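You operate a simulated robot arm through the tools that you are given. There is no shell and no other tool. Be economical: measure what you need, move in short steps, check, and stop when the job is done.

You are at the controls of a simulated robot arm. One attempt, no reset.

## Task
Load the small white package on the green base and lay its tail.
Fine: lead the teal clip through the white fork, two turns round the teal cleat, into the yellow holder.
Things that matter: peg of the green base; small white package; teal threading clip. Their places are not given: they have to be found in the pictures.

Only the result counts: the job must be done as asked and must still hold three seconds after the hand-in. Knocking over, shifting, dropping, spilling or breaking anything else fails it.

## Robot
A 6-joint arm with a two-finger parallel gripper, fixed in place. Base frame: the origin is at the foot of the arm, x ahead of it, y to its left, z up; the work surface is at about z = 0.85. Lengths are in m, angles in rad, forces in N, time in s.
With the tool pointing down near the work surface it reaches from about 0.26 to 0.68 m from the base axis. Its first joint turns from -1.152 to 1.152 rad. Payload 2.9 kg.
Tool frame: the origin (TCP) lies between the finger pads and is the grasp point; the fingertips stand 0.03 m ahead of it; z points along the fingers, y is the line along which they close. The gripper opens to 0.11 m. The fingers are 0.02 m wide and 0.01 m thick; the gripper's body (0.048 by 0.112 m) begins 0.055 m behind the TCP.
Orientation is that of the tool frame in the base frame, as a unit quaternion [w, x, y, z]. With the fingers straight down and closing along the base's y, the tool's x points along the base's -x, its y along +y and its z along -z.

## Interface
- The arm moves only by the tool drive_tool. Its argument "moves" is a list of rows, each an object (a shift or turn left out is 0, a gripper value left out holds the last) with "linear": the shift along the tool's x, y, z in m, a list of three; "rot": the turn, a rotation vector about the tool's x, y, z in rad, a list of three; "grip": the gripper command, from -1 (shut) to 1 (fully open), values between in proportion. In form: [{"linear": [x, y, z], "rot": [ax, ay, az], "grip": grip}, ...]. A call has 1 to 8 rows; each row is the pose to reach, as a shift and turn from the pose commanded when the call began, along the tool's axes at that moment. Rows are played at 5 a second. More than 0.05 m and 0.15 rad between two rows, or a gripper value outside its range, and nothing of the call is played. A pose out of reach is approached as far as the arm can. The call stops where the force on the tool passes 70 N (or 10 N more than at its start, if that is more) or the arm is blocked; 0.2 s more then pass. The fingers move at their own pace (about 0.108 m/s each) and stop on an object; they squeeze with about 41 N. The grip force told is the motor's: it shows also when the fingers shut on nothing. Time passes only in rows, and 0.2 s behind the last, so rows that repeat a pose let the fingers close. It gives the time, the measured TCP pose, the force on the tool (base axes), the opening and the grip force at its end, in the units of the frame above (readings bear some noise), with the torque about the TCP (base axes, N m) and any sound that the robot's microphone picked up, and new pictures: "pictures" is both (left out), scene, wrist or none.
- Cameras (640 x 400 px; columns grow to the right, rows downward): "scene" is fixed at [0.0676, 0.4191, 1.4021]; the picture's right is [-0.85, -0.53, 0.00], its down [-0.22, 0.35, -0.91] and it looks along [0.48, -0.77, -0.41] (base axes); focal length 346 px, centre (320, 200). "wrist" rides on the gripper at [0.072, 0.017, -0.103] in the tool frame; the picture's right is [-0.23, 0.97, 0.00], its down [-0.76, -0.18, -0.62] and it looks along [-0.61, -0.14, 0.78] (tool axes); focal length 222 px, centre (320, 200).
- locate(camera, pixels): there is no depth. For up to 12 entries [column, row, z] of the newest picture of that camera ("zoom" is the newest enlarged one), the place [x, y] in the base frame at which the ray of that pixel passes the height z, good to about 0.002 m. The clock stands still meanwhile.
- zoom(camera, box): a new picture of the part [left, top, right, bottom] of that camera's present view, enlarged. The clock stands still meanwhile.
- hand_in(): hands the job in; it is judged then, once.

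Go step by step. Measure first, check grasps and placings, and put right what went wrong. The budget is 80 turns and 200 pictures, counting those below and the enlarged ones. Unless the task says otherwise, let go and move clear before handing in, and close with one line.

The tools are called after "Request:" as name(argument=value, ...) on one line, values as JSON. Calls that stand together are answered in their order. drive_tool: Moves the arm, as the interface text tells. Its arguments: {"type":"object","properties":{"moves":{"type":"array","items":{"type":"object","properties":{"linear":{"type":"array","items":{"type":"number"}},"rot":{"type":"array","items":{"type":"number"}},"grip":{"type":"number"}}}},"pictures":{"type":"string","enum":["both","scene","wrist","none"]}},"required":["moves"]} The other tools are called the same way: locate (camera, pixels) gives the place at which the rays of pixels pass given heights; zoom (camera, box) takes an enlarged picture of a part of a camera's view; hand_in () hands the job in.

At the start:

```text
t: 0.0
position: [0.2906, -0.2154, 1.2104]
ee_rot: [-0.001, 0.0, 1.0, 0.0]
force: [0.1, 1.1, -0.1]
ft_torque: [0.01, -0.01, 0.01]
width: 0.1101
finger_force: 0.1
```

scene: 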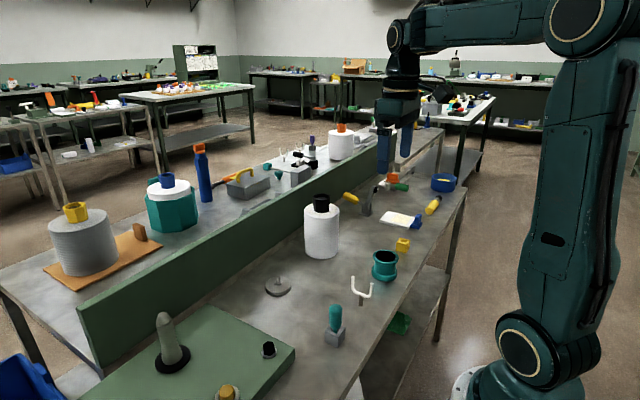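
wrist: 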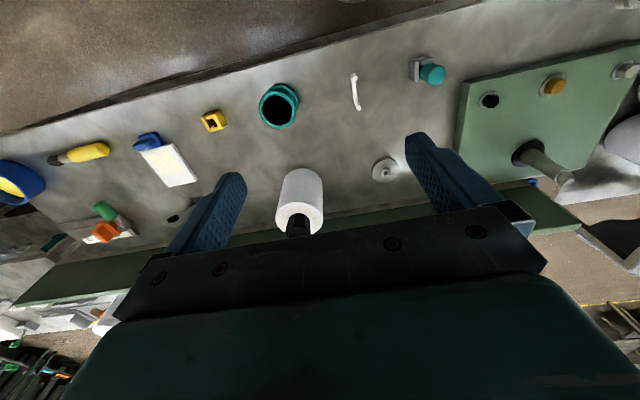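

The pictures show a white roll at scene (321,230), a green base with a peg at (168,345), a teal clip near (335,318), the fork (362,290), the cleat (385,265) and the yellow holder (403,245). I'll zoom in for detail.

Request:
zoom(camera="scene", box=[260, 180, 460, 360])

Request:
zoom(camera="scene", box=[80, 280, 300, 400])

Request:
zoom(camera="wrist", box=[180, 40, 640, 260])

```text
2.22 times, centred on (360, 270) of scene
```

zoom: 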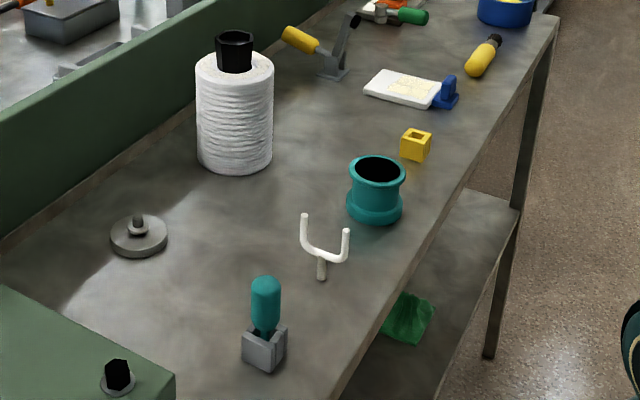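

```text
2.91 times, centred on (190, 340) of scene
```

zoom: 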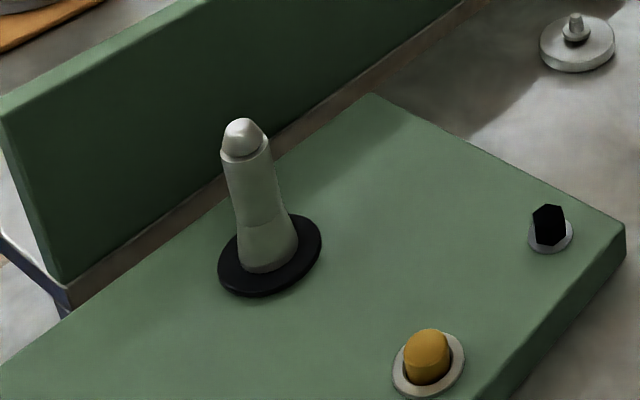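

```text
1.39 times, centred on (410, 150) of wrist
```

zoom: 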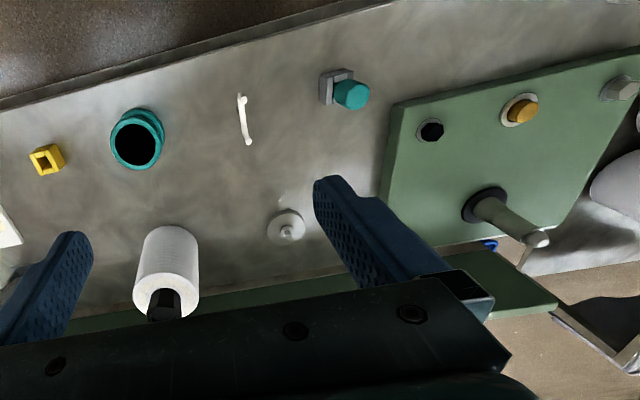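

I'll measure rough positions of everything with locate from both cameras.

Request:
locate(camera="scene", pixels=[[322, 250, 0.85], [321, 207, 1.0], [385, 275, 0.85], [360, 304, 0.85], [334, 340, 0.85], [403, 248, 0.85], [172, 360, 0.88], [163, 322, 1.0], [269, 349, 0.88], [295, 350, 0.88], [279, 288, 0.85], [207, 305, 0.88]])

Request:
locate(camera="wrist", pixels=[[301, 178, 0.85], [299, 220, 1.0], [278, 103, 0.88], [355, 92, 0.9], [420, 70, 0.85], [432, 74, 0.93], [213, 122, 0.86], [525, 152, 0.88], [566, 178, 1.0], [459, 83, 0.88], [385, 168, 0.85], [489, 100, 0.88]])

```text
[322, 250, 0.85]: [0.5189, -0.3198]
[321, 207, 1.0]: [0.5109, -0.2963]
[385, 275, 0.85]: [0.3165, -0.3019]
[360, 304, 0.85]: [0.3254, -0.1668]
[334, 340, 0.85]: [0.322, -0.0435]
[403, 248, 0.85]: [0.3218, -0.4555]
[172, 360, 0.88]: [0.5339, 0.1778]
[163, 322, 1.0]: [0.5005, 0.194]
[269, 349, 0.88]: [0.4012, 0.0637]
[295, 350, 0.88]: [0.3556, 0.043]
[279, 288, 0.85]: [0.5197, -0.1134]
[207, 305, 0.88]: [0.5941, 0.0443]
```

```text
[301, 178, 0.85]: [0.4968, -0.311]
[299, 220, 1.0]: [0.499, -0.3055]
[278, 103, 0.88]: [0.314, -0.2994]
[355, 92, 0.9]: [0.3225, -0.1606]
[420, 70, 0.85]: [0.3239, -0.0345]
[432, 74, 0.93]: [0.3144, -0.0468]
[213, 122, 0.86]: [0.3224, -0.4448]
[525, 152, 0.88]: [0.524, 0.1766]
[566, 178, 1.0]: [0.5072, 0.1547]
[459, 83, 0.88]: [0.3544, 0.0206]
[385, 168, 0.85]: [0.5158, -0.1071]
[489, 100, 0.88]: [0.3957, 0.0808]
```

Next I'll triangulate heights for the peg tip, the package top, the clip top and the board.

Request:
locate(camera="scene", pixels=[[163.5, 314, 0.95], [163.5, 314, 1.0], [163.5, 314, 1.05], [321, 197, 1.0], [321, 197, 1.05], [335, 306, 0.9], [335, 306, 0.95], [321, 208, 0.98], [321, 208, 1.02], [169, 362, 0.87], [169, 362, 0.89]])

Request:
locate(camera="wrist", pixels=[[566, 177, 0.95], [566, 177, 1.0], [566, 177, 1.05], [297, 228, 1.0], [297, 228, 1.05], [433, 74, 0.9], [433, 74, 0.95], [299, 218, 0.98], [299, 218, 1.02], [526, 153, 0.87], [526, 153, 0.89]])

Request:
zoom(camera="scene", box=[280, 180, 360, 270])

```text
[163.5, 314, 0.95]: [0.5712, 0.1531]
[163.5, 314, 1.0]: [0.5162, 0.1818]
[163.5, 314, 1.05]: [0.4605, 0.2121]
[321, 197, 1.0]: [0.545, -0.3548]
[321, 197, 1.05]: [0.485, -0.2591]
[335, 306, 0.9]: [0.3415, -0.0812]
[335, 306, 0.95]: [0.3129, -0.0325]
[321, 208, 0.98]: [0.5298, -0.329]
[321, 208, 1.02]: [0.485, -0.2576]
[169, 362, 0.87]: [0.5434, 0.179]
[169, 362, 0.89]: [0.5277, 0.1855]
```

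```text
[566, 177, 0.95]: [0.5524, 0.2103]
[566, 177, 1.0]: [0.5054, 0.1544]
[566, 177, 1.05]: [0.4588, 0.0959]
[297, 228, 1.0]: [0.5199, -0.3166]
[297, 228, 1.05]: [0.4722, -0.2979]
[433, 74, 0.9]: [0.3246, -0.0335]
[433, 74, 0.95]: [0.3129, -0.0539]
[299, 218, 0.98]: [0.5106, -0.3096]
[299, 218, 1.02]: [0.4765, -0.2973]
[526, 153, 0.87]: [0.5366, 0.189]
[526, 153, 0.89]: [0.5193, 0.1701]
```

```text
4.44 times, centred on (320, 225) of scene
```

zoom: 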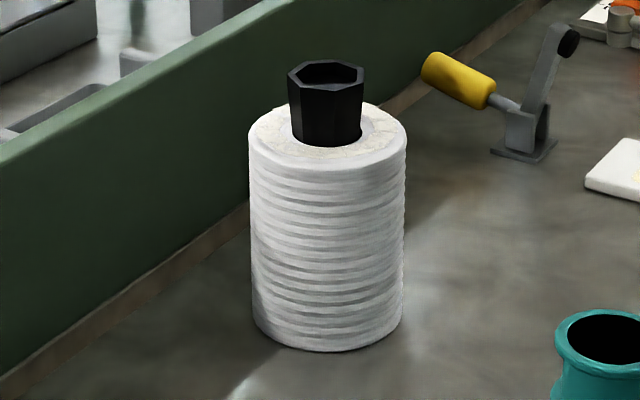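

The package is near (0.507,-0.305) with its tube top about z 1.02. The peg is vertical near (0.53,0.176) with its tip about z 0.985. I'll move above the package, staying high, for a closer look.

Request:
drive_tool(moves=[{"linear": [-0.04, -0.018, 0], "grip": 1}, {"linear": [-0.08, -0.036, 0.01]}, {"linear": [-0.12, -0.054, 0.02]}, {"linear": [-0.16, -0.072, 0.03]}, {"linear": [-0.195, -0.085, 0.05]}, {"linear": [-0.217, -0.09, 0.07]}, {"linear": [-0.217, -0.09, 0.07]}])

```text
t: 1.6
position: [0.5083, -0.3055, 1.1393]
ee_rot: [0.0, 0.0, 1.0, 0.0]
force: [0.0, -0.1, 0.5]
ft_torque: [0.0, 0.01, 0.04]
width: 0.1099
finger_force: 0.0
```

scene: 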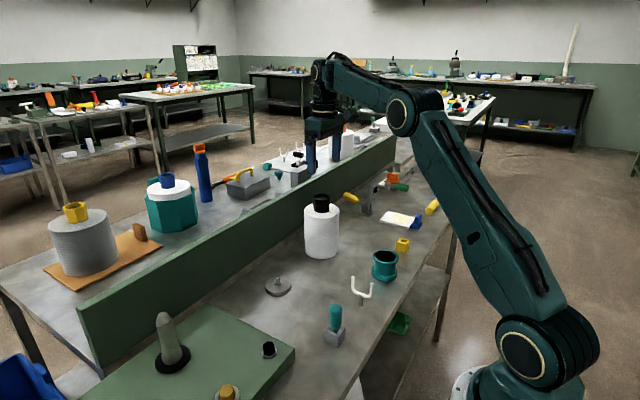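
wrist: 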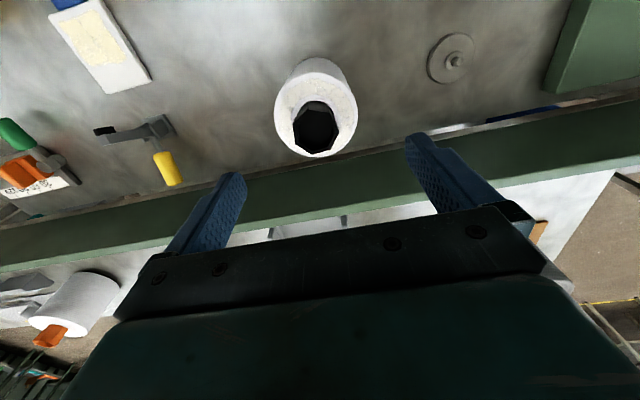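

Request:
zoom(camera="wrist", box=[260, 50, 370, 170])

Request:
zoom(camera="scene", box=[290, 185, 350, 265])

```text
3.33 times, centred on (315, 110) of wrist
```

zoom: 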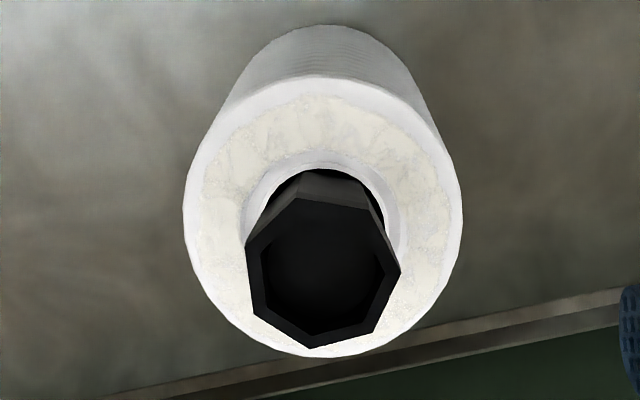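

```text
5.00 times, centred on (320, 225) of scene
```

zoom: 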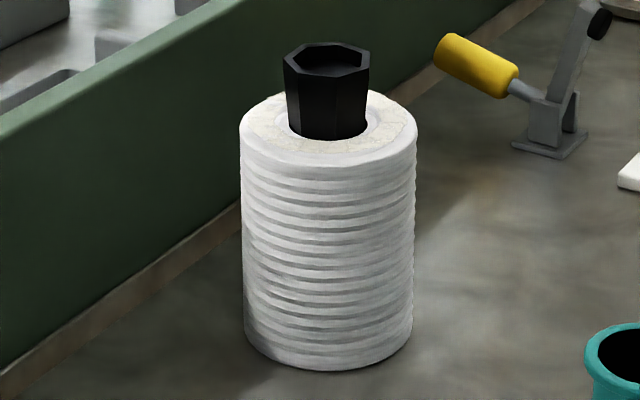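

Request:
locate(camera="scene", pixels=[[321.6, 196.5, 1.0], [321.6, 196.5, 1.02], [321.6, 196.5, 1.04], [321.6, 210.8, 0.98], [321.6, 210.8, 1.0], [303.8, 212, 0.98], [339.6, 210.5, 0.98]])

Request:
locate(camera="wrist", pixels=[[315.7, 131.6, 1.0], [315.7, 131.6, 1.02], [315.7, 131.6, 1.04], [315.7, 114.6, 0.98], [315.7, 114.6, 1.0], [273.9, 115, 0.98], [357.6, 115, 0.98], [314, 63, 0.85]])

```text
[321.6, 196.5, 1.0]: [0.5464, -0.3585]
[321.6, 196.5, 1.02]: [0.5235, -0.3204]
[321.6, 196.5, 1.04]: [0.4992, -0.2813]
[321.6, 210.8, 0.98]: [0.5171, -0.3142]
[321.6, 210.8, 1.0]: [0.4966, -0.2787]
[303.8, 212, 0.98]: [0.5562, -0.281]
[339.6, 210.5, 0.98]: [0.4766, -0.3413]
```

```text
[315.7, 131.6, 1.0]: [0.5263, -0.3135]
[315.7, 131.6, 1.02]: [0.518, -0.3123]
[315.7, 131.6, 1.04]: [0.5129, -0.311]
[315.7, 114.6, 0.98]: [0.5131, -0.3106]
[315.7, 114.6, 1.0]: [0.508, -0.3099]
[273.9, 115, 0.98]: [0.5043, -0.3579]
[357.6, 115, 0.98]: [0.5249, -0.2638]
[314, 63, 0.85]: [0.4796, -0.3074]
```

The tube centre is about (0.514,-0.311), the shoulder about z 0.983 and the tube top about z 1.025. I'll grip the black tube from above, turning slightly to suit its flats.

Request:
drive_tool(moves=[{"linear": [-0.006, -0.0055, 0.02], "rot": [0, 0, 0.14], "grip": 0.4}, {"linear": [-0.006, -0.0055, 0.05], "rot": [0, 0, 0.14]}, {"linear": [-0.006, -0.0055, 0.07], "rot": [0, 0, 0.14]}, {"linear": [-0.006, -0.0055, 0.07], "rot": [0, 0, 0.14]}])

Request:
zoom(camera="scene", box=[270, 140, 370, 265])

```text
t: 2.6
position: [0.5144, -0.3112, 1.0693]
ee_rot: [0.0, 0.07, 0.998, 0.001]
force: [0.4, 0.6, 0.7]
ft_torque: [-0.02, -0.01, -0.02]
width: 0.0769
finger_force: 0.2
```

scene: 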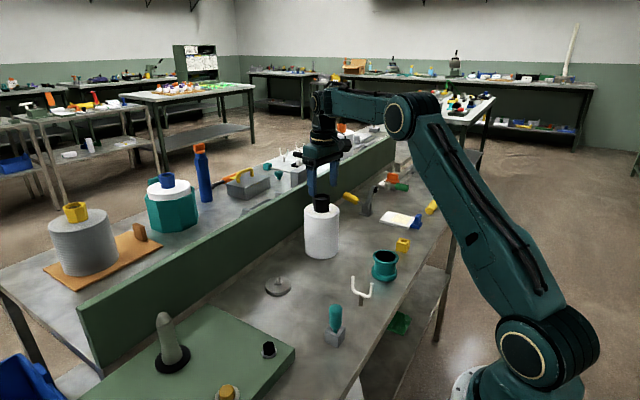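
wrist: 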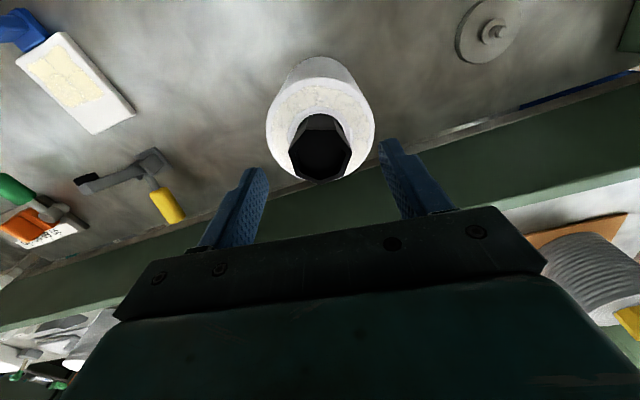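

```text
3.20 times, centred on (320, 202) of scene
```

zoom: 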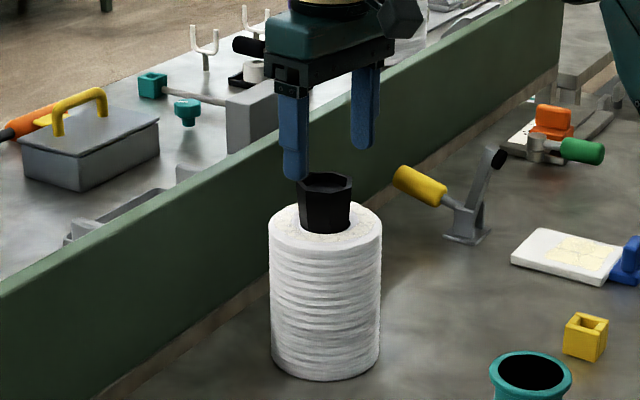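

Request:
locate(camera="wrist", pixels=[[319.5, 151, 1.02], [319.5, 151, 1.03], [320, 115, 0.985]])

```text
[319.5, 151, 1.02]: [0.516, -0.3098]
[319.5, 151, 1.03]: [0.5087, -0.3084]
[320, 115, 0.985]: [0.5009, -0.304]
```

Alignment is good. I'll descend 0.048 m and close.

Request:
drive_tool(moves=[{"linear": [0, 0, 0.02]}, {"linear": [0, 0, 0.035]}, {"linear": [0, 0, 0.048]}, {"linear": [0, 0, 0.048], "grip": -1}, {"linear": [0, 0, 0.048]}, {"linear": [0, 0, 0.048]}], pictures="scene")

Request:
zoom(camera="scene", box=[270, 140, 370, 265])

```text
t: 4.0
position: [0.5139, -0.3112, 1.0224]
ee_rot: [0.0, 0.069, 0.998, 0.0]
force: [-0.9, -0.3, -0.6]
ft_torque: [-0.01, -0.03, -0.01]
width: 0.0467
finger_force: 41.3
```

scene: 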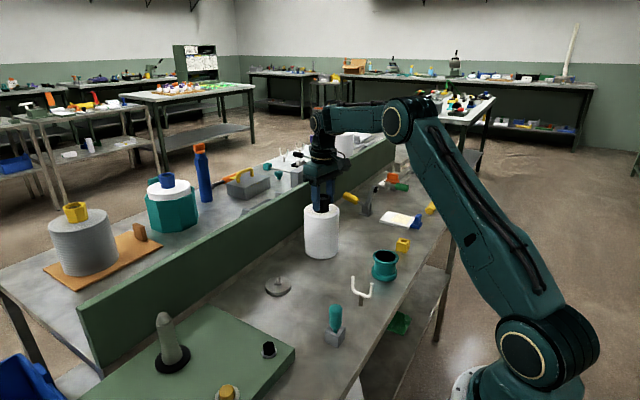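

```text
3.20 times, centred on (320, 202) of scene
```

zoom: 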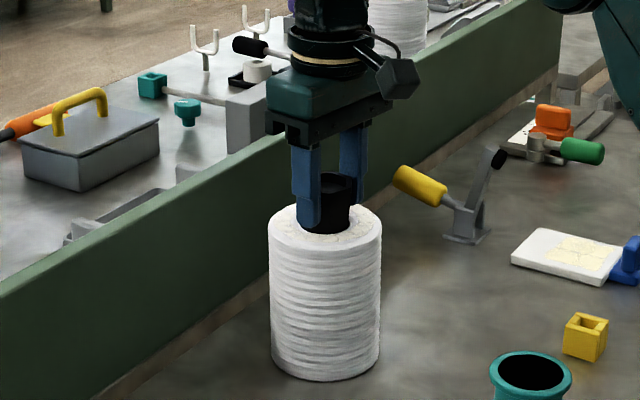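

The tube is gripped at 0.047 m. Lifting straight up.

Request:
drive_tool(moves=[{"linear": [0, 0, -0.01]}, {"linear": [0, 0, -0.03]}, {"linear": [0, 0, -0.06]}, {"linear": [0, 0, -0.09]}, {"linear": [0, 0, -0.12]}, {"linear": [0, 0, -0.15], "rot": [0, 0, -0.07]}, {"linear": [0, 0, -0.175], "rot": [0, 0, -0.14]}, {"linear": [0, 0, -0.175], "rot": [0, 0, -0.14]}])

```text
t: 5.8
position: [0.5078, -0.3073, 1.1938]
ee_rot: [0.0, -0.001, 1.0, 0.0]
force: [0.6, -0.6, -1.5]
ft_torque: [0.03, -0.01, 0.01]
width: 0.0467
finger_force: 41.1
out of reach, approached as far as the arm can: row 7, 8
```

scene: 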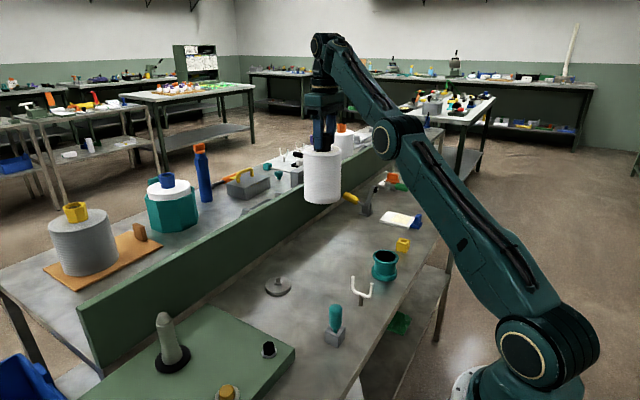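
wrist: 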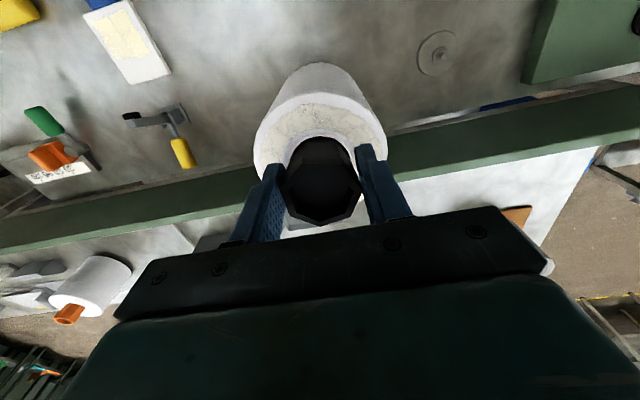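

Held firmly and light (1.5 N), with its bottom at about 1.02. I'll carry it toward the peg, first to y≈0.05.

Request:
drive_tool(moves=[{"linear": [0.015, 0.045, 0]}, {"linear": [0.02, 0.09, 0]}, {"linear": [0.02, 0.135, 0]}, {"linear": [0.02, 0.18, 0]}, {"linear": [0.02, 0.225, 0]}, {"linear": [0.02, 0.27, 0]}, {"linear": [0.02, 0.31, 0]}, {"linear": [0.02, 0.34, 0]}])

Request:
zoom(camera="scene", box=[80, 280, 300, 400])

```text
t: 7.6
position: [0.4893, 0.0332, 1.1932]
ee_rot: [0.0, 0.001, 1.0, 0.0]
force: [-0.3, -0.6, -0.9]
ft_torque: [-0.04, 0.03, 0.02]
width: 0.0468
finger_force: 41.2
```

scene: 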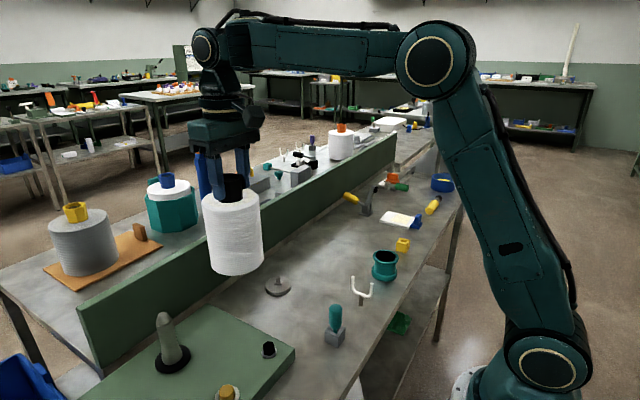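
wrist: 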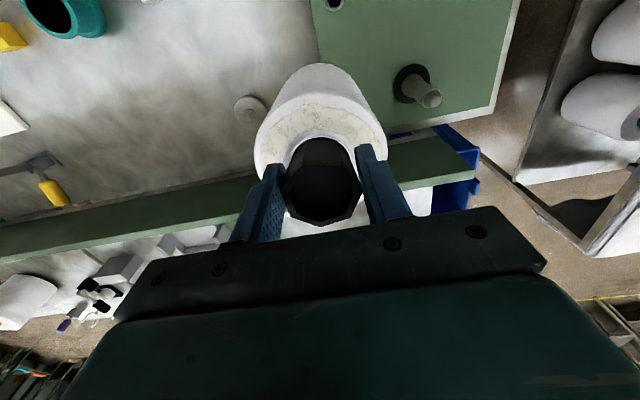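

```text
2.91 times, centred on (190, 340) of scene
```

zoom: 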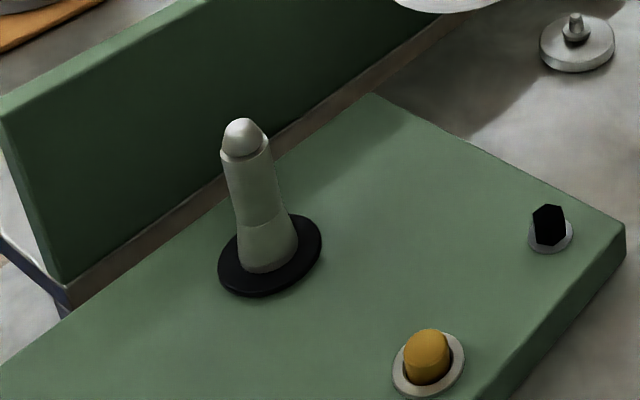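

Request:
zoom(camera="wrist", box=[370, 40, 470, 130])

Request:
zoom(camera="scene", box=[130, 290, 220, 390])

```text
4.44 times, centred on (420, 85) of wrist
```

zoom: 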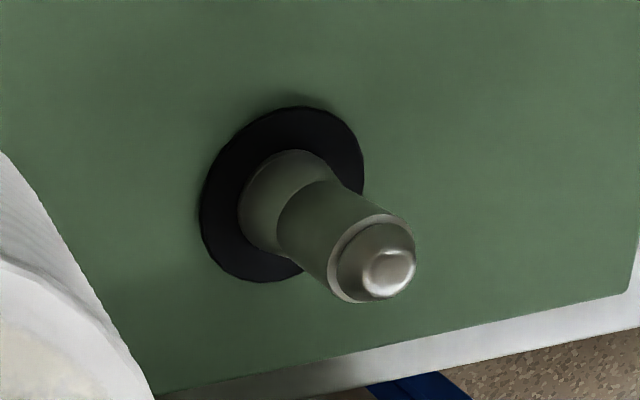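

```text
4.00 times, centred on (175, 340) of scene
```

zoom: 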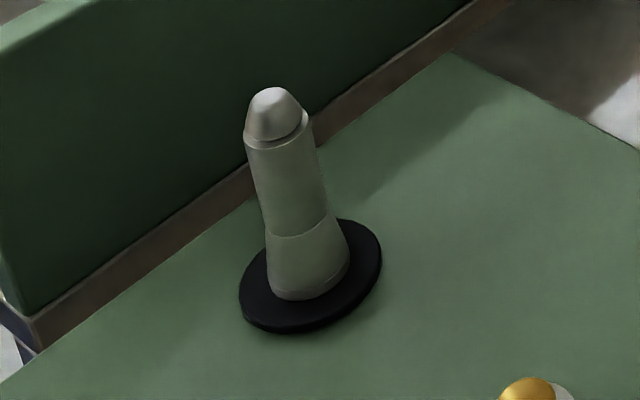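

Request:
locate(camera="wrist", pixels=[[435.3, 100.8, 0.97], [435.3, 100.8, 0.99], [435.3, 100.8, 1.01], [431.7, 98.1, 0.95], [431.7, 98.1, 0.97], [431.7, 98.1, 0.99], [411.4, 83.6, 0.87], [411.4, 83.6, 0.88], [411.4, 83.6, 0.9]])

Request:
locate(camera="scene", pixels=[[163, 313.3, 0.97], [163, 313.3, 0.99], [163, 313.3, 1.01], [163.8, 324.3, 0.95], [163.8, 324.3, 0.97], [163.8, 324.3, 0.99], [172.8, 358.8, 0.87], [172.8, 358.8, 0.88], [172.8, 358.8, 0.9]])

```text
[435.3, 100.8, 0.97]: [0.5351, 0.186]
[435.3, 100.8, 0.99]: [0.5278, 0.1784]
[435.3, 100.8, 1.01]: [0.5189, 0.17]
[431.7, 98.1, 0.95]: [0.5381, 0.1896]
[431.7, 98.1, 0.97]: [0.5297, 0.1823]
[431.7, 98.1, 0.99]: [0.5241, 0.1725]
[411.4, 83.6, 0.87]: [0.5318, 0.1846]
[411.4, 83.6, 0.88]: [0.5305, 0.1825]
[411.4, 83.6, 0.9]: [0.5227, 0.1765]
```

```text
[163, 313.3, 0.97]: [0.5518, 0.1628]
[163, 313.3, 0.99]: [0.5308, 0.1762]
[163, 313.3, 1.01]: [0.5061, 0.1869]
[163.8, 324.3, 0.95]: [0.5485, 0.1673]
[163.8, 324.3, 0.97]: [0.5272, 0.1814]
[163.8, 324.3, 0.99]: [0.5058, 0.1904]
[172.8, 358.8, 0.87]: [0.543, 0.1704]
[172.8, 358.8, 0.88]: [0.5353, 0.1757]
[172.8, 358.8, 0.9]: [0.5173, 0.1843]
```

The peg is at (0.529,0.180) with its tip at about z 0.99. Next I'll check where the package axis sits relative to the TCP.

Request:
zoom(camera="scene", box=[180, 150, 290, 290])

Request:
zoom(camera="wrist", box=[240, 50, 400, 240])

```text
2.86 times, centred on (235, 220) of scene
```

zoom: 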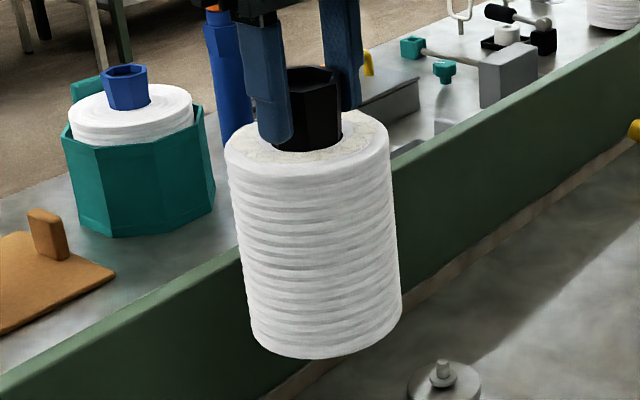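

```text
2.11 times, centred on (320, 145) of wrist
```

zoom: 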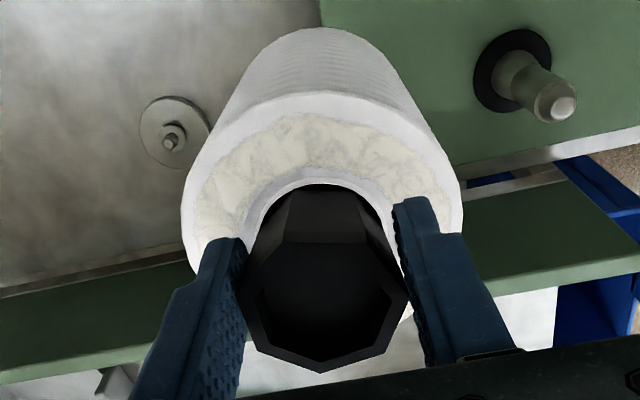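

Request:
locate(camera="scene", pixels=[[237, 262.7, 1.0215], [230.5, 202.5, 1.154], [229.5, 177.5, 1.196]])

Request:
locate(camera="wrist", pixels=[[321.4, 193.8, 1.196], [319, 145, 1.154]])

```text
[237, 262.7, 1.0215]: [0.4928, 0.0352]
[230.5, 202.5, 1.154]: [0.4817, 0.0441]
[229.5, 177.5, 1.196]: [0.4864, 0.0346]
```

```text
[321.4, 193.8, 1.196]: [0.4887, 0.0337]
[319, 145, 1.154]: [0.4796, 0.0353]
```

The package axis agrees with the TCP. I'll move over the peg.

Request:
drive_tool(moves=[{"linear": [-0.013, 0.045, 0]}, {"linear": [-0.026, 0.09, 0]}, {"linear": [-0.036, 0.13, 0]}, {"linear": [-0.0397, 0.147, 0]}, {"linear": [-0.0397, 0.147, 0]}, {"linear": [-0.0397, 0.147, 0]}])

Request:
zoom(camera="scene", box=[90, 200, 250, 400])

```text
t: 9.0
position: [0.5284, 0.1798, 1.1936]
ee_rot: [0.0, 0.001, 1.0, 0.0]
force: [0.7, -0.2, -1.2]
ft_torque: [0.0, 0.0, 0.03]
width: 0.0467
finger_force: 40.7
```

scene: 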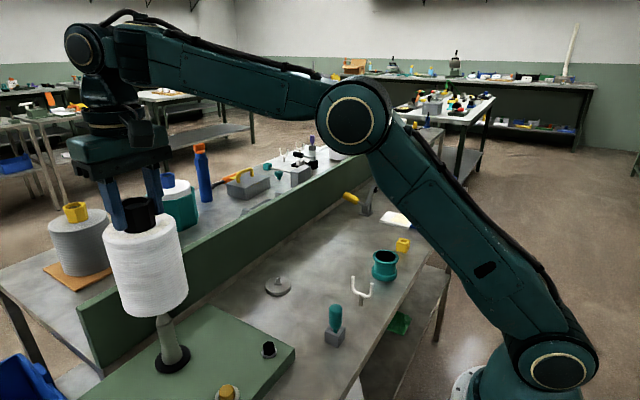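
wrist: 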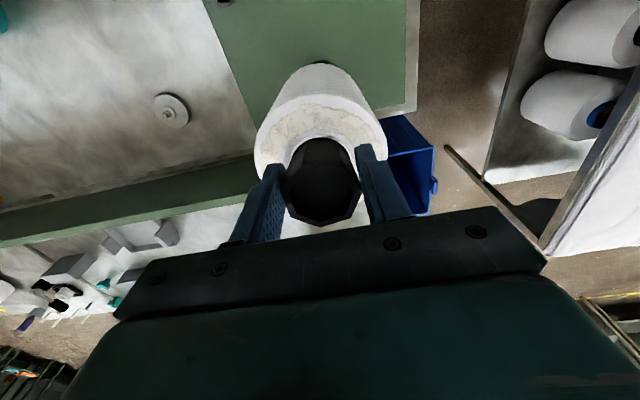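

```text
2.00 times, centred on (170, 300) of scene
```

zoom: 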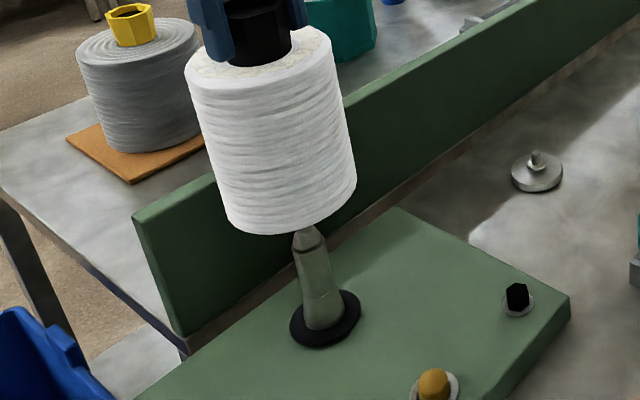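

Looks aligned. Descending gently to get the tip in.

Request:
drive_tool(moves=[{"linear": [0, 0, 0.02]}, {"linear": [0, 0, 0.03]}, {"linear": [0, 0, 0.04]}, {"linear": [0, 0, 0.05]}, {"linear": [0, 0, 0.05]}], pictures="scene")

Request:
zoom(camera="scene", box=[90, 200, 250, 400])

```text
t: 10.2
position: [0.5276, 0.1788, 1.1447]
ee_rot: [-0.001, 0.0, 1.0, 0.0]
force: [-5.4, 0.2, 4.2]
ft_torque: [0.11, 1.15, 0.07]
width: 0.0467
finger_force: 41.2
```

scene: 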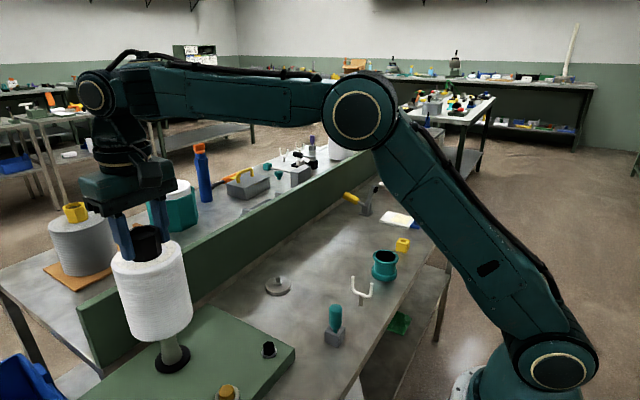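

```text
2.00 times, centred on (170, 300) of scene
```

zoom: 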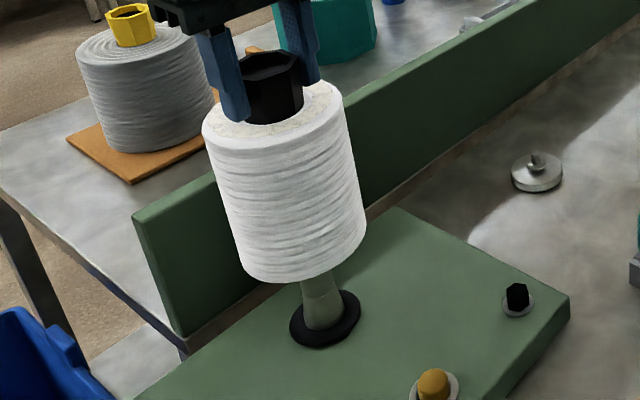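

The package touches the peg's cone with a push toward -x (Fx -5.4), so I'll shift 2.5 mm to -x and continue.

Request:
drive_tool(moves=[{"linear": [0.0015, 0, -0.002]}, {"linear": [0.0025, 0, 0]}, {"linear": [0.0025, 0, 0.008]}, {"linear": [0.0025, 0, 0.008]}], pictures="none")

```text
t: 11.2
position: [0.5261, 0.1797, 1.1352]
ee_rot: [-0.001, 0.0, 1.0, 0.0]
force: [0.0, 0.6, -1.1]
ft_torque: [0.0, 0.0, 0.01]
width: 0.0467
finger_force: 41.4
```

Contact is gone. Descending further.

Request:
drive_tool(moves=[{"linear": [0, 0, 0.01]}, {"linear": [0, 0, 0.02]}, {"linear": [0, 0, 0.03]}, {"linear": [0, 0, 0.04]}, {"linear": [0, 0, 0.04]}], pictures="scene")

Request:
zoom(camera="scene", box=[90, 200, 250, 400])

```text
t: 12.4
position: [0.5249, 0.1802, 1.0952]
ee_rot: [0.0, 0.0, 1.0, -0.001]
force: [0.7, 0.2, -1.0]
ft_torque: [0.03, 0.01, -0.02]
width: 0.0468
finger_force: 41.3
```

scene: 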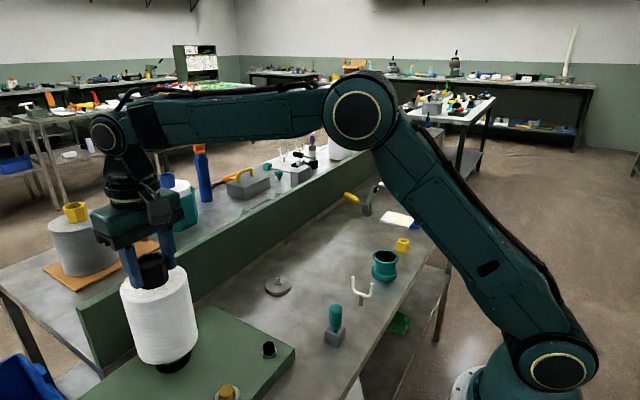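

```text
2.00 times, centred on (170, 300) of scene
```

zoom: 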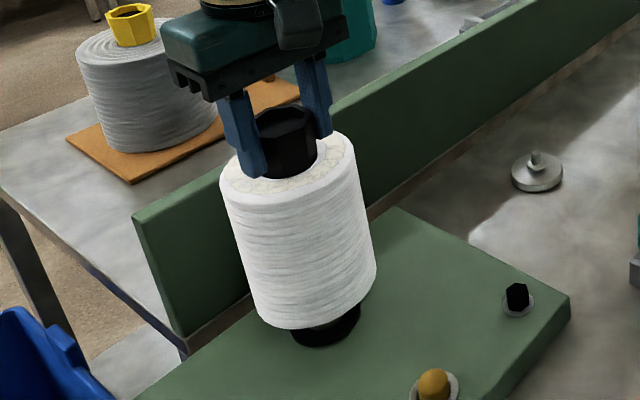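

Bottom at about 0.923. Continuing in smaller steps.

Request:
drive_tool(moves=[{"linear": [0, 0, 0.008]}, {"linear": [0, 0, 0.016]}, {"linear": [0, 0, 0.022]}, {"linear": [0, 0, 0.028]}, {"linear": [0, 0, 0.028]}], pictures="none")

```text
t: 13.6
position: [0.5253, 0.1795, 1.0671]
ee_rot: [-0.001, -0.001, 1.0, 0.0]
force: [-6.9, 2.1, 1.3]
ft_torque: [0.23, 1.14, 0.04]
width: 0.0466
finger_force: 40.6
```

The flare pushes toward -x, so I'll shift 1.5 mm that way and settle on.

Request:
drive_tool(moves=[{"linear": [0.0015, 0.0005, 0]}, {"linear": [0.0015, 0.0005, 0.004]}, {"linear": [0.0015, 0.0005, 0.008]}, {"linear": [0.0015, 0.0005, 0.008]}], pictures="scene")

Request:
zoom(camera="scene", box=[90, 200, 250, 400])

```text
t: 14.6
position: [0.5246, 0.1809, 1.0614]
ee_rot: [0.003, 0.0, 1.0, 0.0]
force: [-5.5, 0.7, 18.1]
ft_torque: [0.07, 0.81, 0.03]
width: 0.0468
finger_force: 41.3
```

scene: 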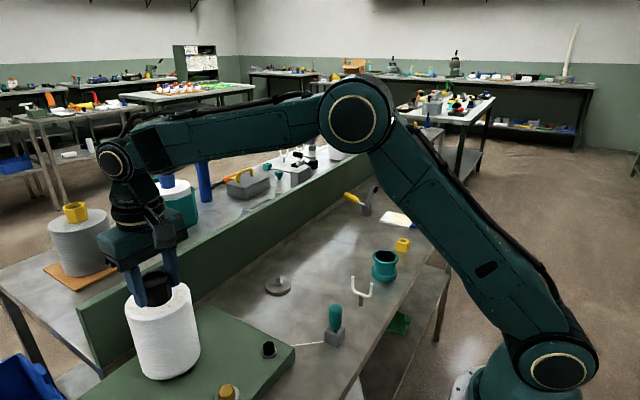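

```text
2.00 times, centred on (170, 300) of scene
```

zoom: 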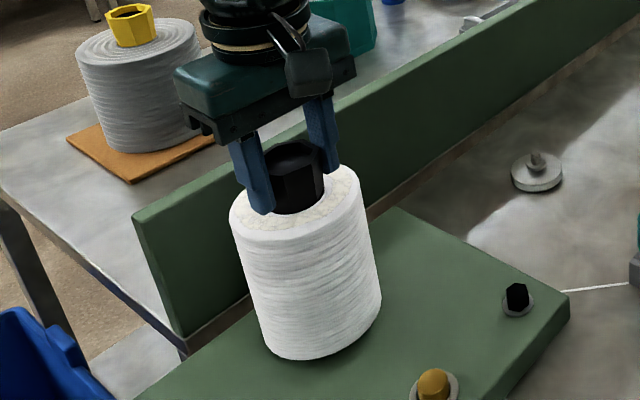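

It is seated (Fz 18 N), and a white tail has appeared toward the clip. I'll release and lift clear.

Request:
drive_tool(moves=[{"linear": [0, 0, -0.001]}, {"linear": [0, 0, -0.001], "grip": 0.3}, {"linear": [0, 0, -0.001], "grip": 0.3}, {"linear": [0, 0, -0.03]}, {"linear": [0, 0, -0.07]}, {"linear": [0, 0, -0.11]}, {"linear": [0.03, -0.03, -0.13]}, {"linear": [0.05, -0.07, -0.13]}])

Request:
zoom(camera="scene", box=[100, 250, 300, 400])

Request:
zoom(camera="scene", box=[290, 230, 430, 360])

```text
t: 16.4
position: [0.4743, 0.1091, 1.1885]
ee_rot: [0.0, 0.0, 1.0, 0.0]
force: [-0.7, -0.5, -0.5]
ft_torque: [0.03, 0.04, 0.01]
width: 0.0715
finger_force: 0.0
```

scene: 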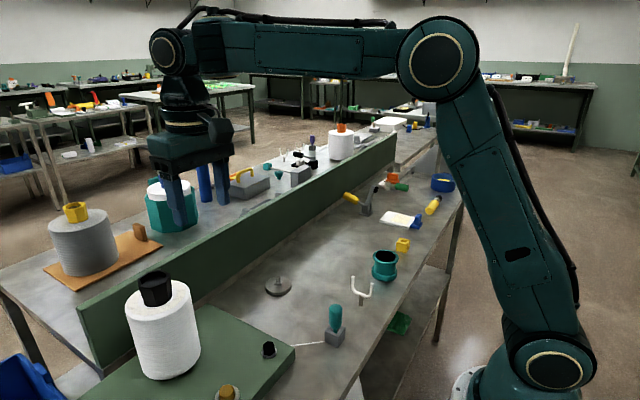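
wrist: 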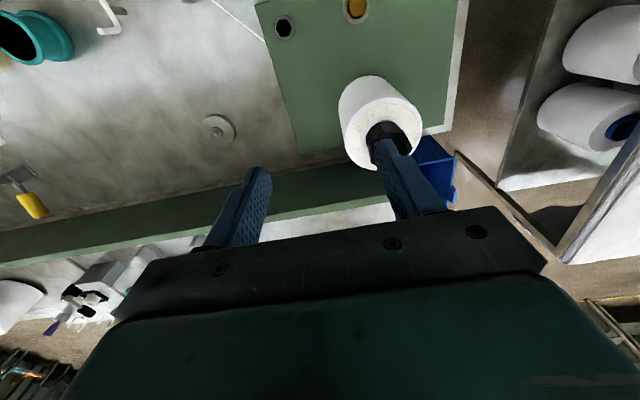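

```text
2.67 times, centred on (200, 325) of scene
```

zoom: 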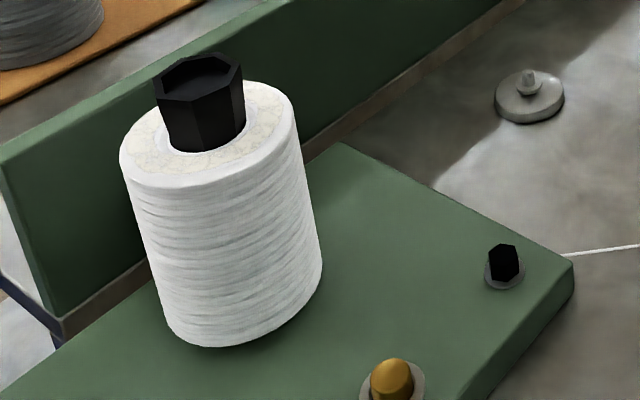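

```text
3.08 times, centred on (360, 295) of scene
```

zoom: 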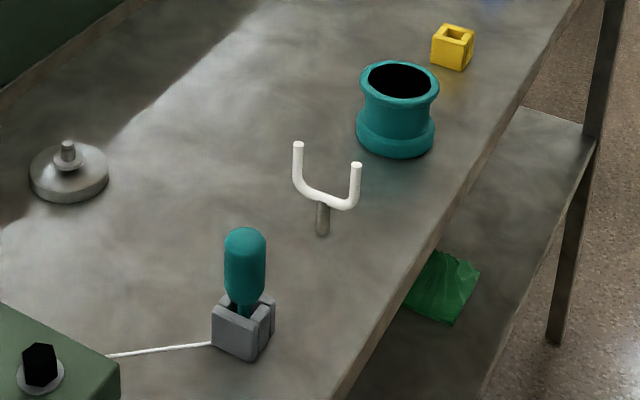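

The package is seated, with the line running from the board edge at scene zoom (110,355) to the clip base. I'll move the wrist camera over the fork, clip and cleat area to measure.

Request:
drive_tool(moves=[{"linear": [0.03, -0.037, 0.0]}, {"linear": [0.06, -0.074, 0.01]}, {"linear": [0.09, -0.111, 0.02]}, {"linear": [0.12, -0.148, 0.03]}, {"linear": [0.15, -0.185, 0.04]}, {"linear": [0.18, -0.222, 0.06]}, {"linear": [0.204, -0.252, 0.075]}, {"linear": [0.204, -0.252, 0.075]}])

Request:
zoom(camera="wrist", box=[120, 0, 500, 200])

```text
refused: row 6 steps farther than a row can; nothing moved
```

```text
1.68 times, centred on (310, 100) of wrist
```

zoom: 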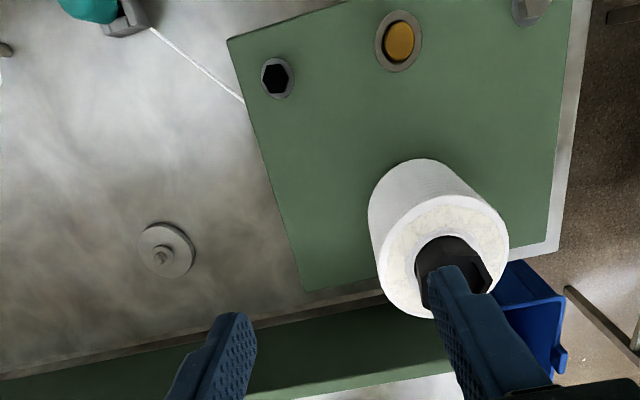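

Request:
drive_tool(moves=[{"linear": [0.03, -0.035, 0.0]}, {"linear": [0.06, -0.07, 0.01]}, {"linear": [0.09, -0.105, 0.02]}, {"linear": [0.12, -0.14, 0.03]}, {"linear": [0.15, -0.175, 0.04]}, {"linear": [0.18, -0.21, 0.055]}, {"linear": [0.204, -0.245, 0.07]}, {"linear": [0.204, -0.245, 0.07]}])

Request:
zoom(camera="wrist", box=[120, 0, 500, 200])

```text
t: 18.2
position: [0.2712, -0.1357, 1.1188]
ee_rot: [0.0, 0.001, 1.0, 0.0]
force: [-0.8, 0.2, 0.1]
ft_torque: [0.04, 0.01, -0.02]
width: 0.0718
finger_force: 0.1
```

scene: 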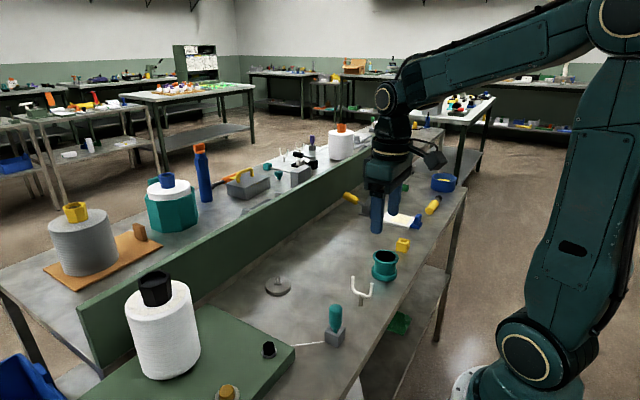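
wrist: 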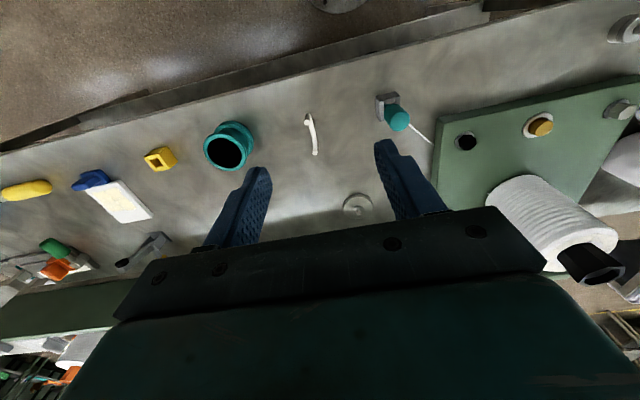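

```text
1.68 times, centred on (310, 100) of wrist
```

zoom: 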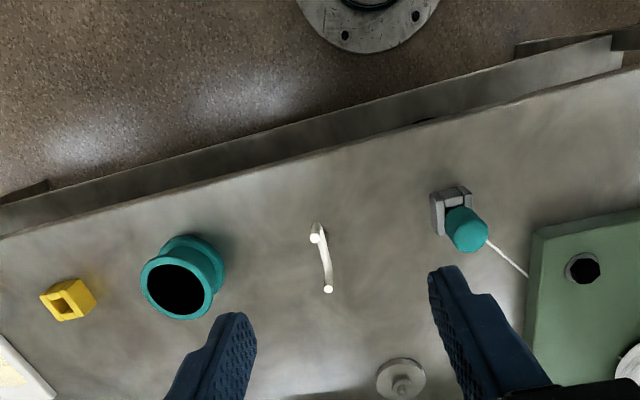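

Request:
zoom(camera="wrist", box=[290, 80, 450, 180])

Request:
zoom(camera="wrist", box=[130, 100, 290, 200])

Request:
zoom(camera="scene", box=[310, 230, 430, 350])

```text
4.00 times, centred on (370, 130) of wrist
```

zoom: 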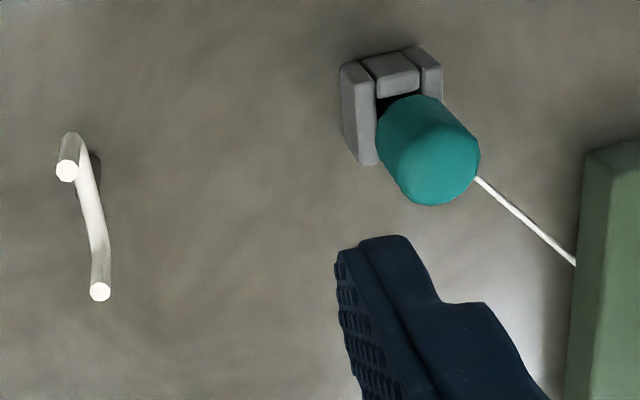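

```text
4.00 times, centred on (210, 150) of wrist
```

zoom: 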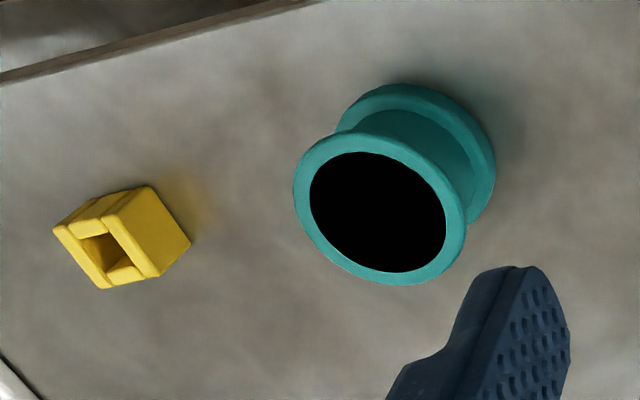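

```text
3.33 times, centred on (370, 290) of scene
```

zoom: 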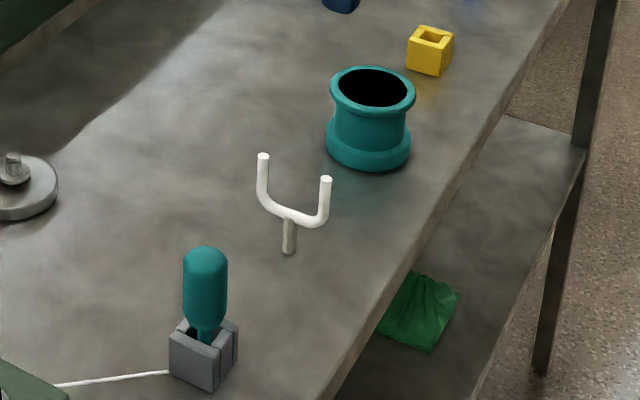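

Request:
locate(camera="wrist", pixels=[[306.75, 123, 0.91], [306.75, 123, 0.93], [315, 153, 0.91], [315, 153, 0.93], [225, 153, 0.9], [225, 153, 0.92], [233.7, 138.7, 0.855], [157, 163, 0.88], [157, 163, 0.9], [399, 121, 0.92], [399, 121, 0.94], [391, 109, 0.88]])

Request:
locate(camera="scene", pixels=[[371.8, 284, 0.91], [371.8, 284, 0.93], [352.9, 276.8, 0.91], [352.9, 276.8, 0.93], [385.6, 256.4, 0.9], [385.6, 256.4, 0.92], [384.4, 275, 0.855], [403.3, 241.7, 0.88], [403.3, 241.7, 0.9], [335.5, 307, 0.92], [335.5, 307, 0.94], [360.7, 305.6, 0.85]])

```text
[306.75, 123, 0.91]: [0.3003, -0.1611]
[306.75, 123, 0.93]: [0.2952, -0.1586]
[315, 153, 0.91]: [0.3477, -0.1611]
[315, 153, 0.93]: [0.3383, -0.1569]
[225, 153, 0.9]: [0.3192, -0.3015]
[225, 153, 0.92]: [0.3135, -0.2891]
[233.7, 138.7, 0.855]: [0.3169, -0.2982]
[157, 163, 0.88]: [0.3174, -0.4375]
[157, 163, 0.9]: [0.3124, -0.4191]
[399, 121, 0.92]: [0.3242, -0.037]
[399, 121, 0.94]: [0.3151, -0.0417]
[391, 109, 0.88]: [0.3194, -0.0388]
```

```text
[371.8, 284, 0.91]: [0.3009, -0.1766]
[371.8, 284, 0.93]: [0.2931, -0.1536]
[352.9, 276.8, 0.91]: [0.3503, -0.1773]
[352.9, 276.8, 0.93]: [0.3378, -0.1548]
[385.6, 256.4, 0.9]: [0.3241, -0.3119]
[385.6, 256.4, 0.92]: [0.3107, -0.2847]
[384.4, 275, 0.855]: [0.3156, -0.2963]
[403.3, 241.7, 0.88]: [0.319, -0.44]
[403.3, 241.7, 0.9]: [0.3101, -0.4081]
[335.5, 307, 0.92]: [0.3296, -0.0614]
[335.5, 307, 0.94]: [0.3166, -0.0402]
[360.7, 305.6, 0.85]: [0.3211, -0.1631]
```

The triangulated positions are:
- **Fork:** prongs at x 0.296 and 0.340, y -0.159, tops z 0.927.
- **Cleat:** centre (0.317,-0.298), top z 0.912.
- **Yellow holder:** (0.318,-0.439), top z 0.881.
- **Clip:** (0.317,-0.040), top z 0.942.

I'll move above the clip.

Request:
drive_tool(moves=[{"linear": [-0.02, 0.04, 0.01]}, {"linear": [-0.04, 0.08, 0.03]}, {"linear": [-0.046, 0.096, 0.07]}, {"linear": [-0.046, 0.096, 0.11]}, {"linear": [-0.046, 0.096, 0.115]}, {"linear": [-0.046, 0.096, 0.115]}])

Request:
zoom(camera="scene", box=[290, 250, 390, 360])

Request:
zoom(camera="wrist", box=[240, 80, 400, 200])

```text
t: 19.6
position: [0.3184, -0.0386, 1.0042]
ee_rot: [-0.001, 0.0, 1.0, 0.0]
force: [0.5, -0.3, 0.2]
ft_torque: [-0.01, -0.02, -0.02]
width: 0.0714
finger_force: 0.0
```

scene: 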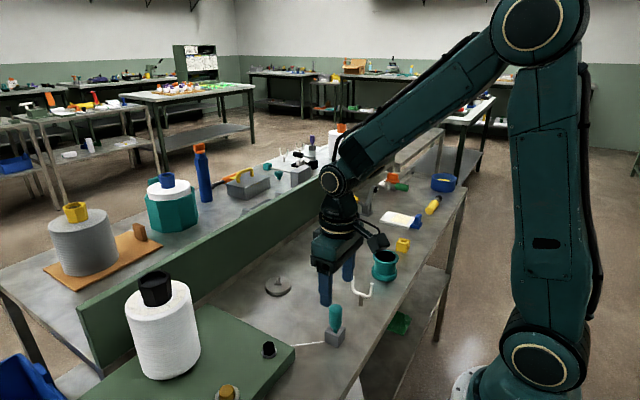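
wrist: 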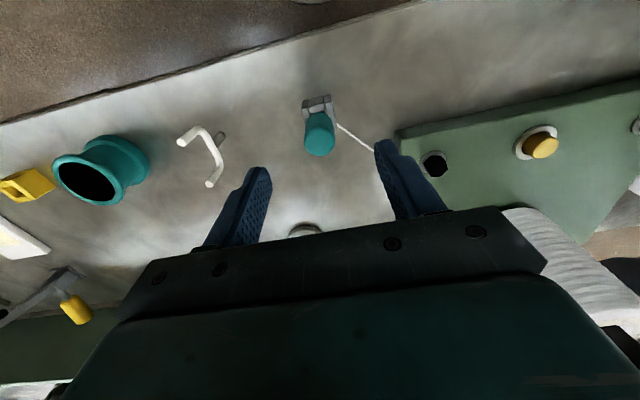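

```text
3.64 times, centred on (340, 305) of scene
```

zoom: 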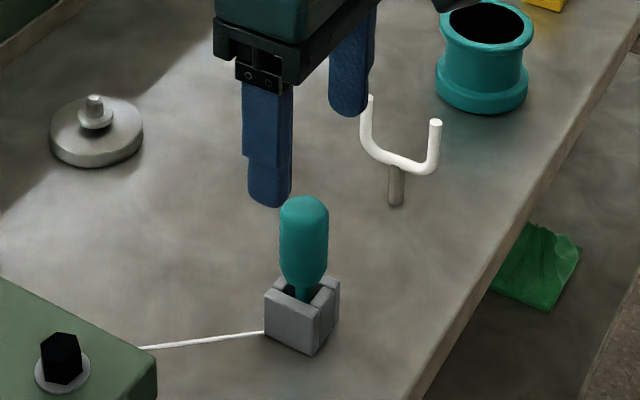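

```text
3.33 times, centred on (320, 140) of wrist
```

zoom: 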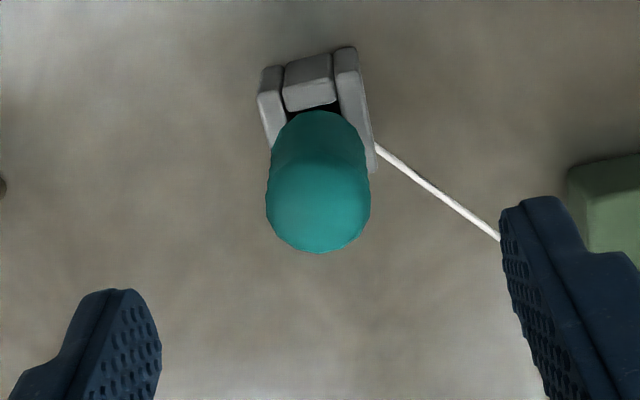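

Request:
locate(camera="wrist", pixels=[[319.4, 143, 0.94], [319.4, 143, 0.935], [318, 117, 0.88], [303, 93, 0.88], [326, 95, 0.88]])

Request:
locate(camera="scene", pixels=[[335.6, 308, 0.94], [335.6, 308, 0.935], [335.4, 329, 0.88]])

```text
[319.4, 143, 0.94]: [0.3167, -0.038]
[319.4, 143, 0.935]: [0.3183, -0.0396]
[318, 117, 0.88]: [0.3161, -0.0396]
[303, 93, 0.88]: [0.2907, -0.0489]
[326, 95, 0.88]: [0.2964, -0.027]
```

```text
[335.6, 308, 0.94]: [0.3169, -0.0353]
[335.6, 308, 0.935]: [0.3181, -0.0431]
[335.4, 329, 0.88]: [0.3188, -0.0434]
```

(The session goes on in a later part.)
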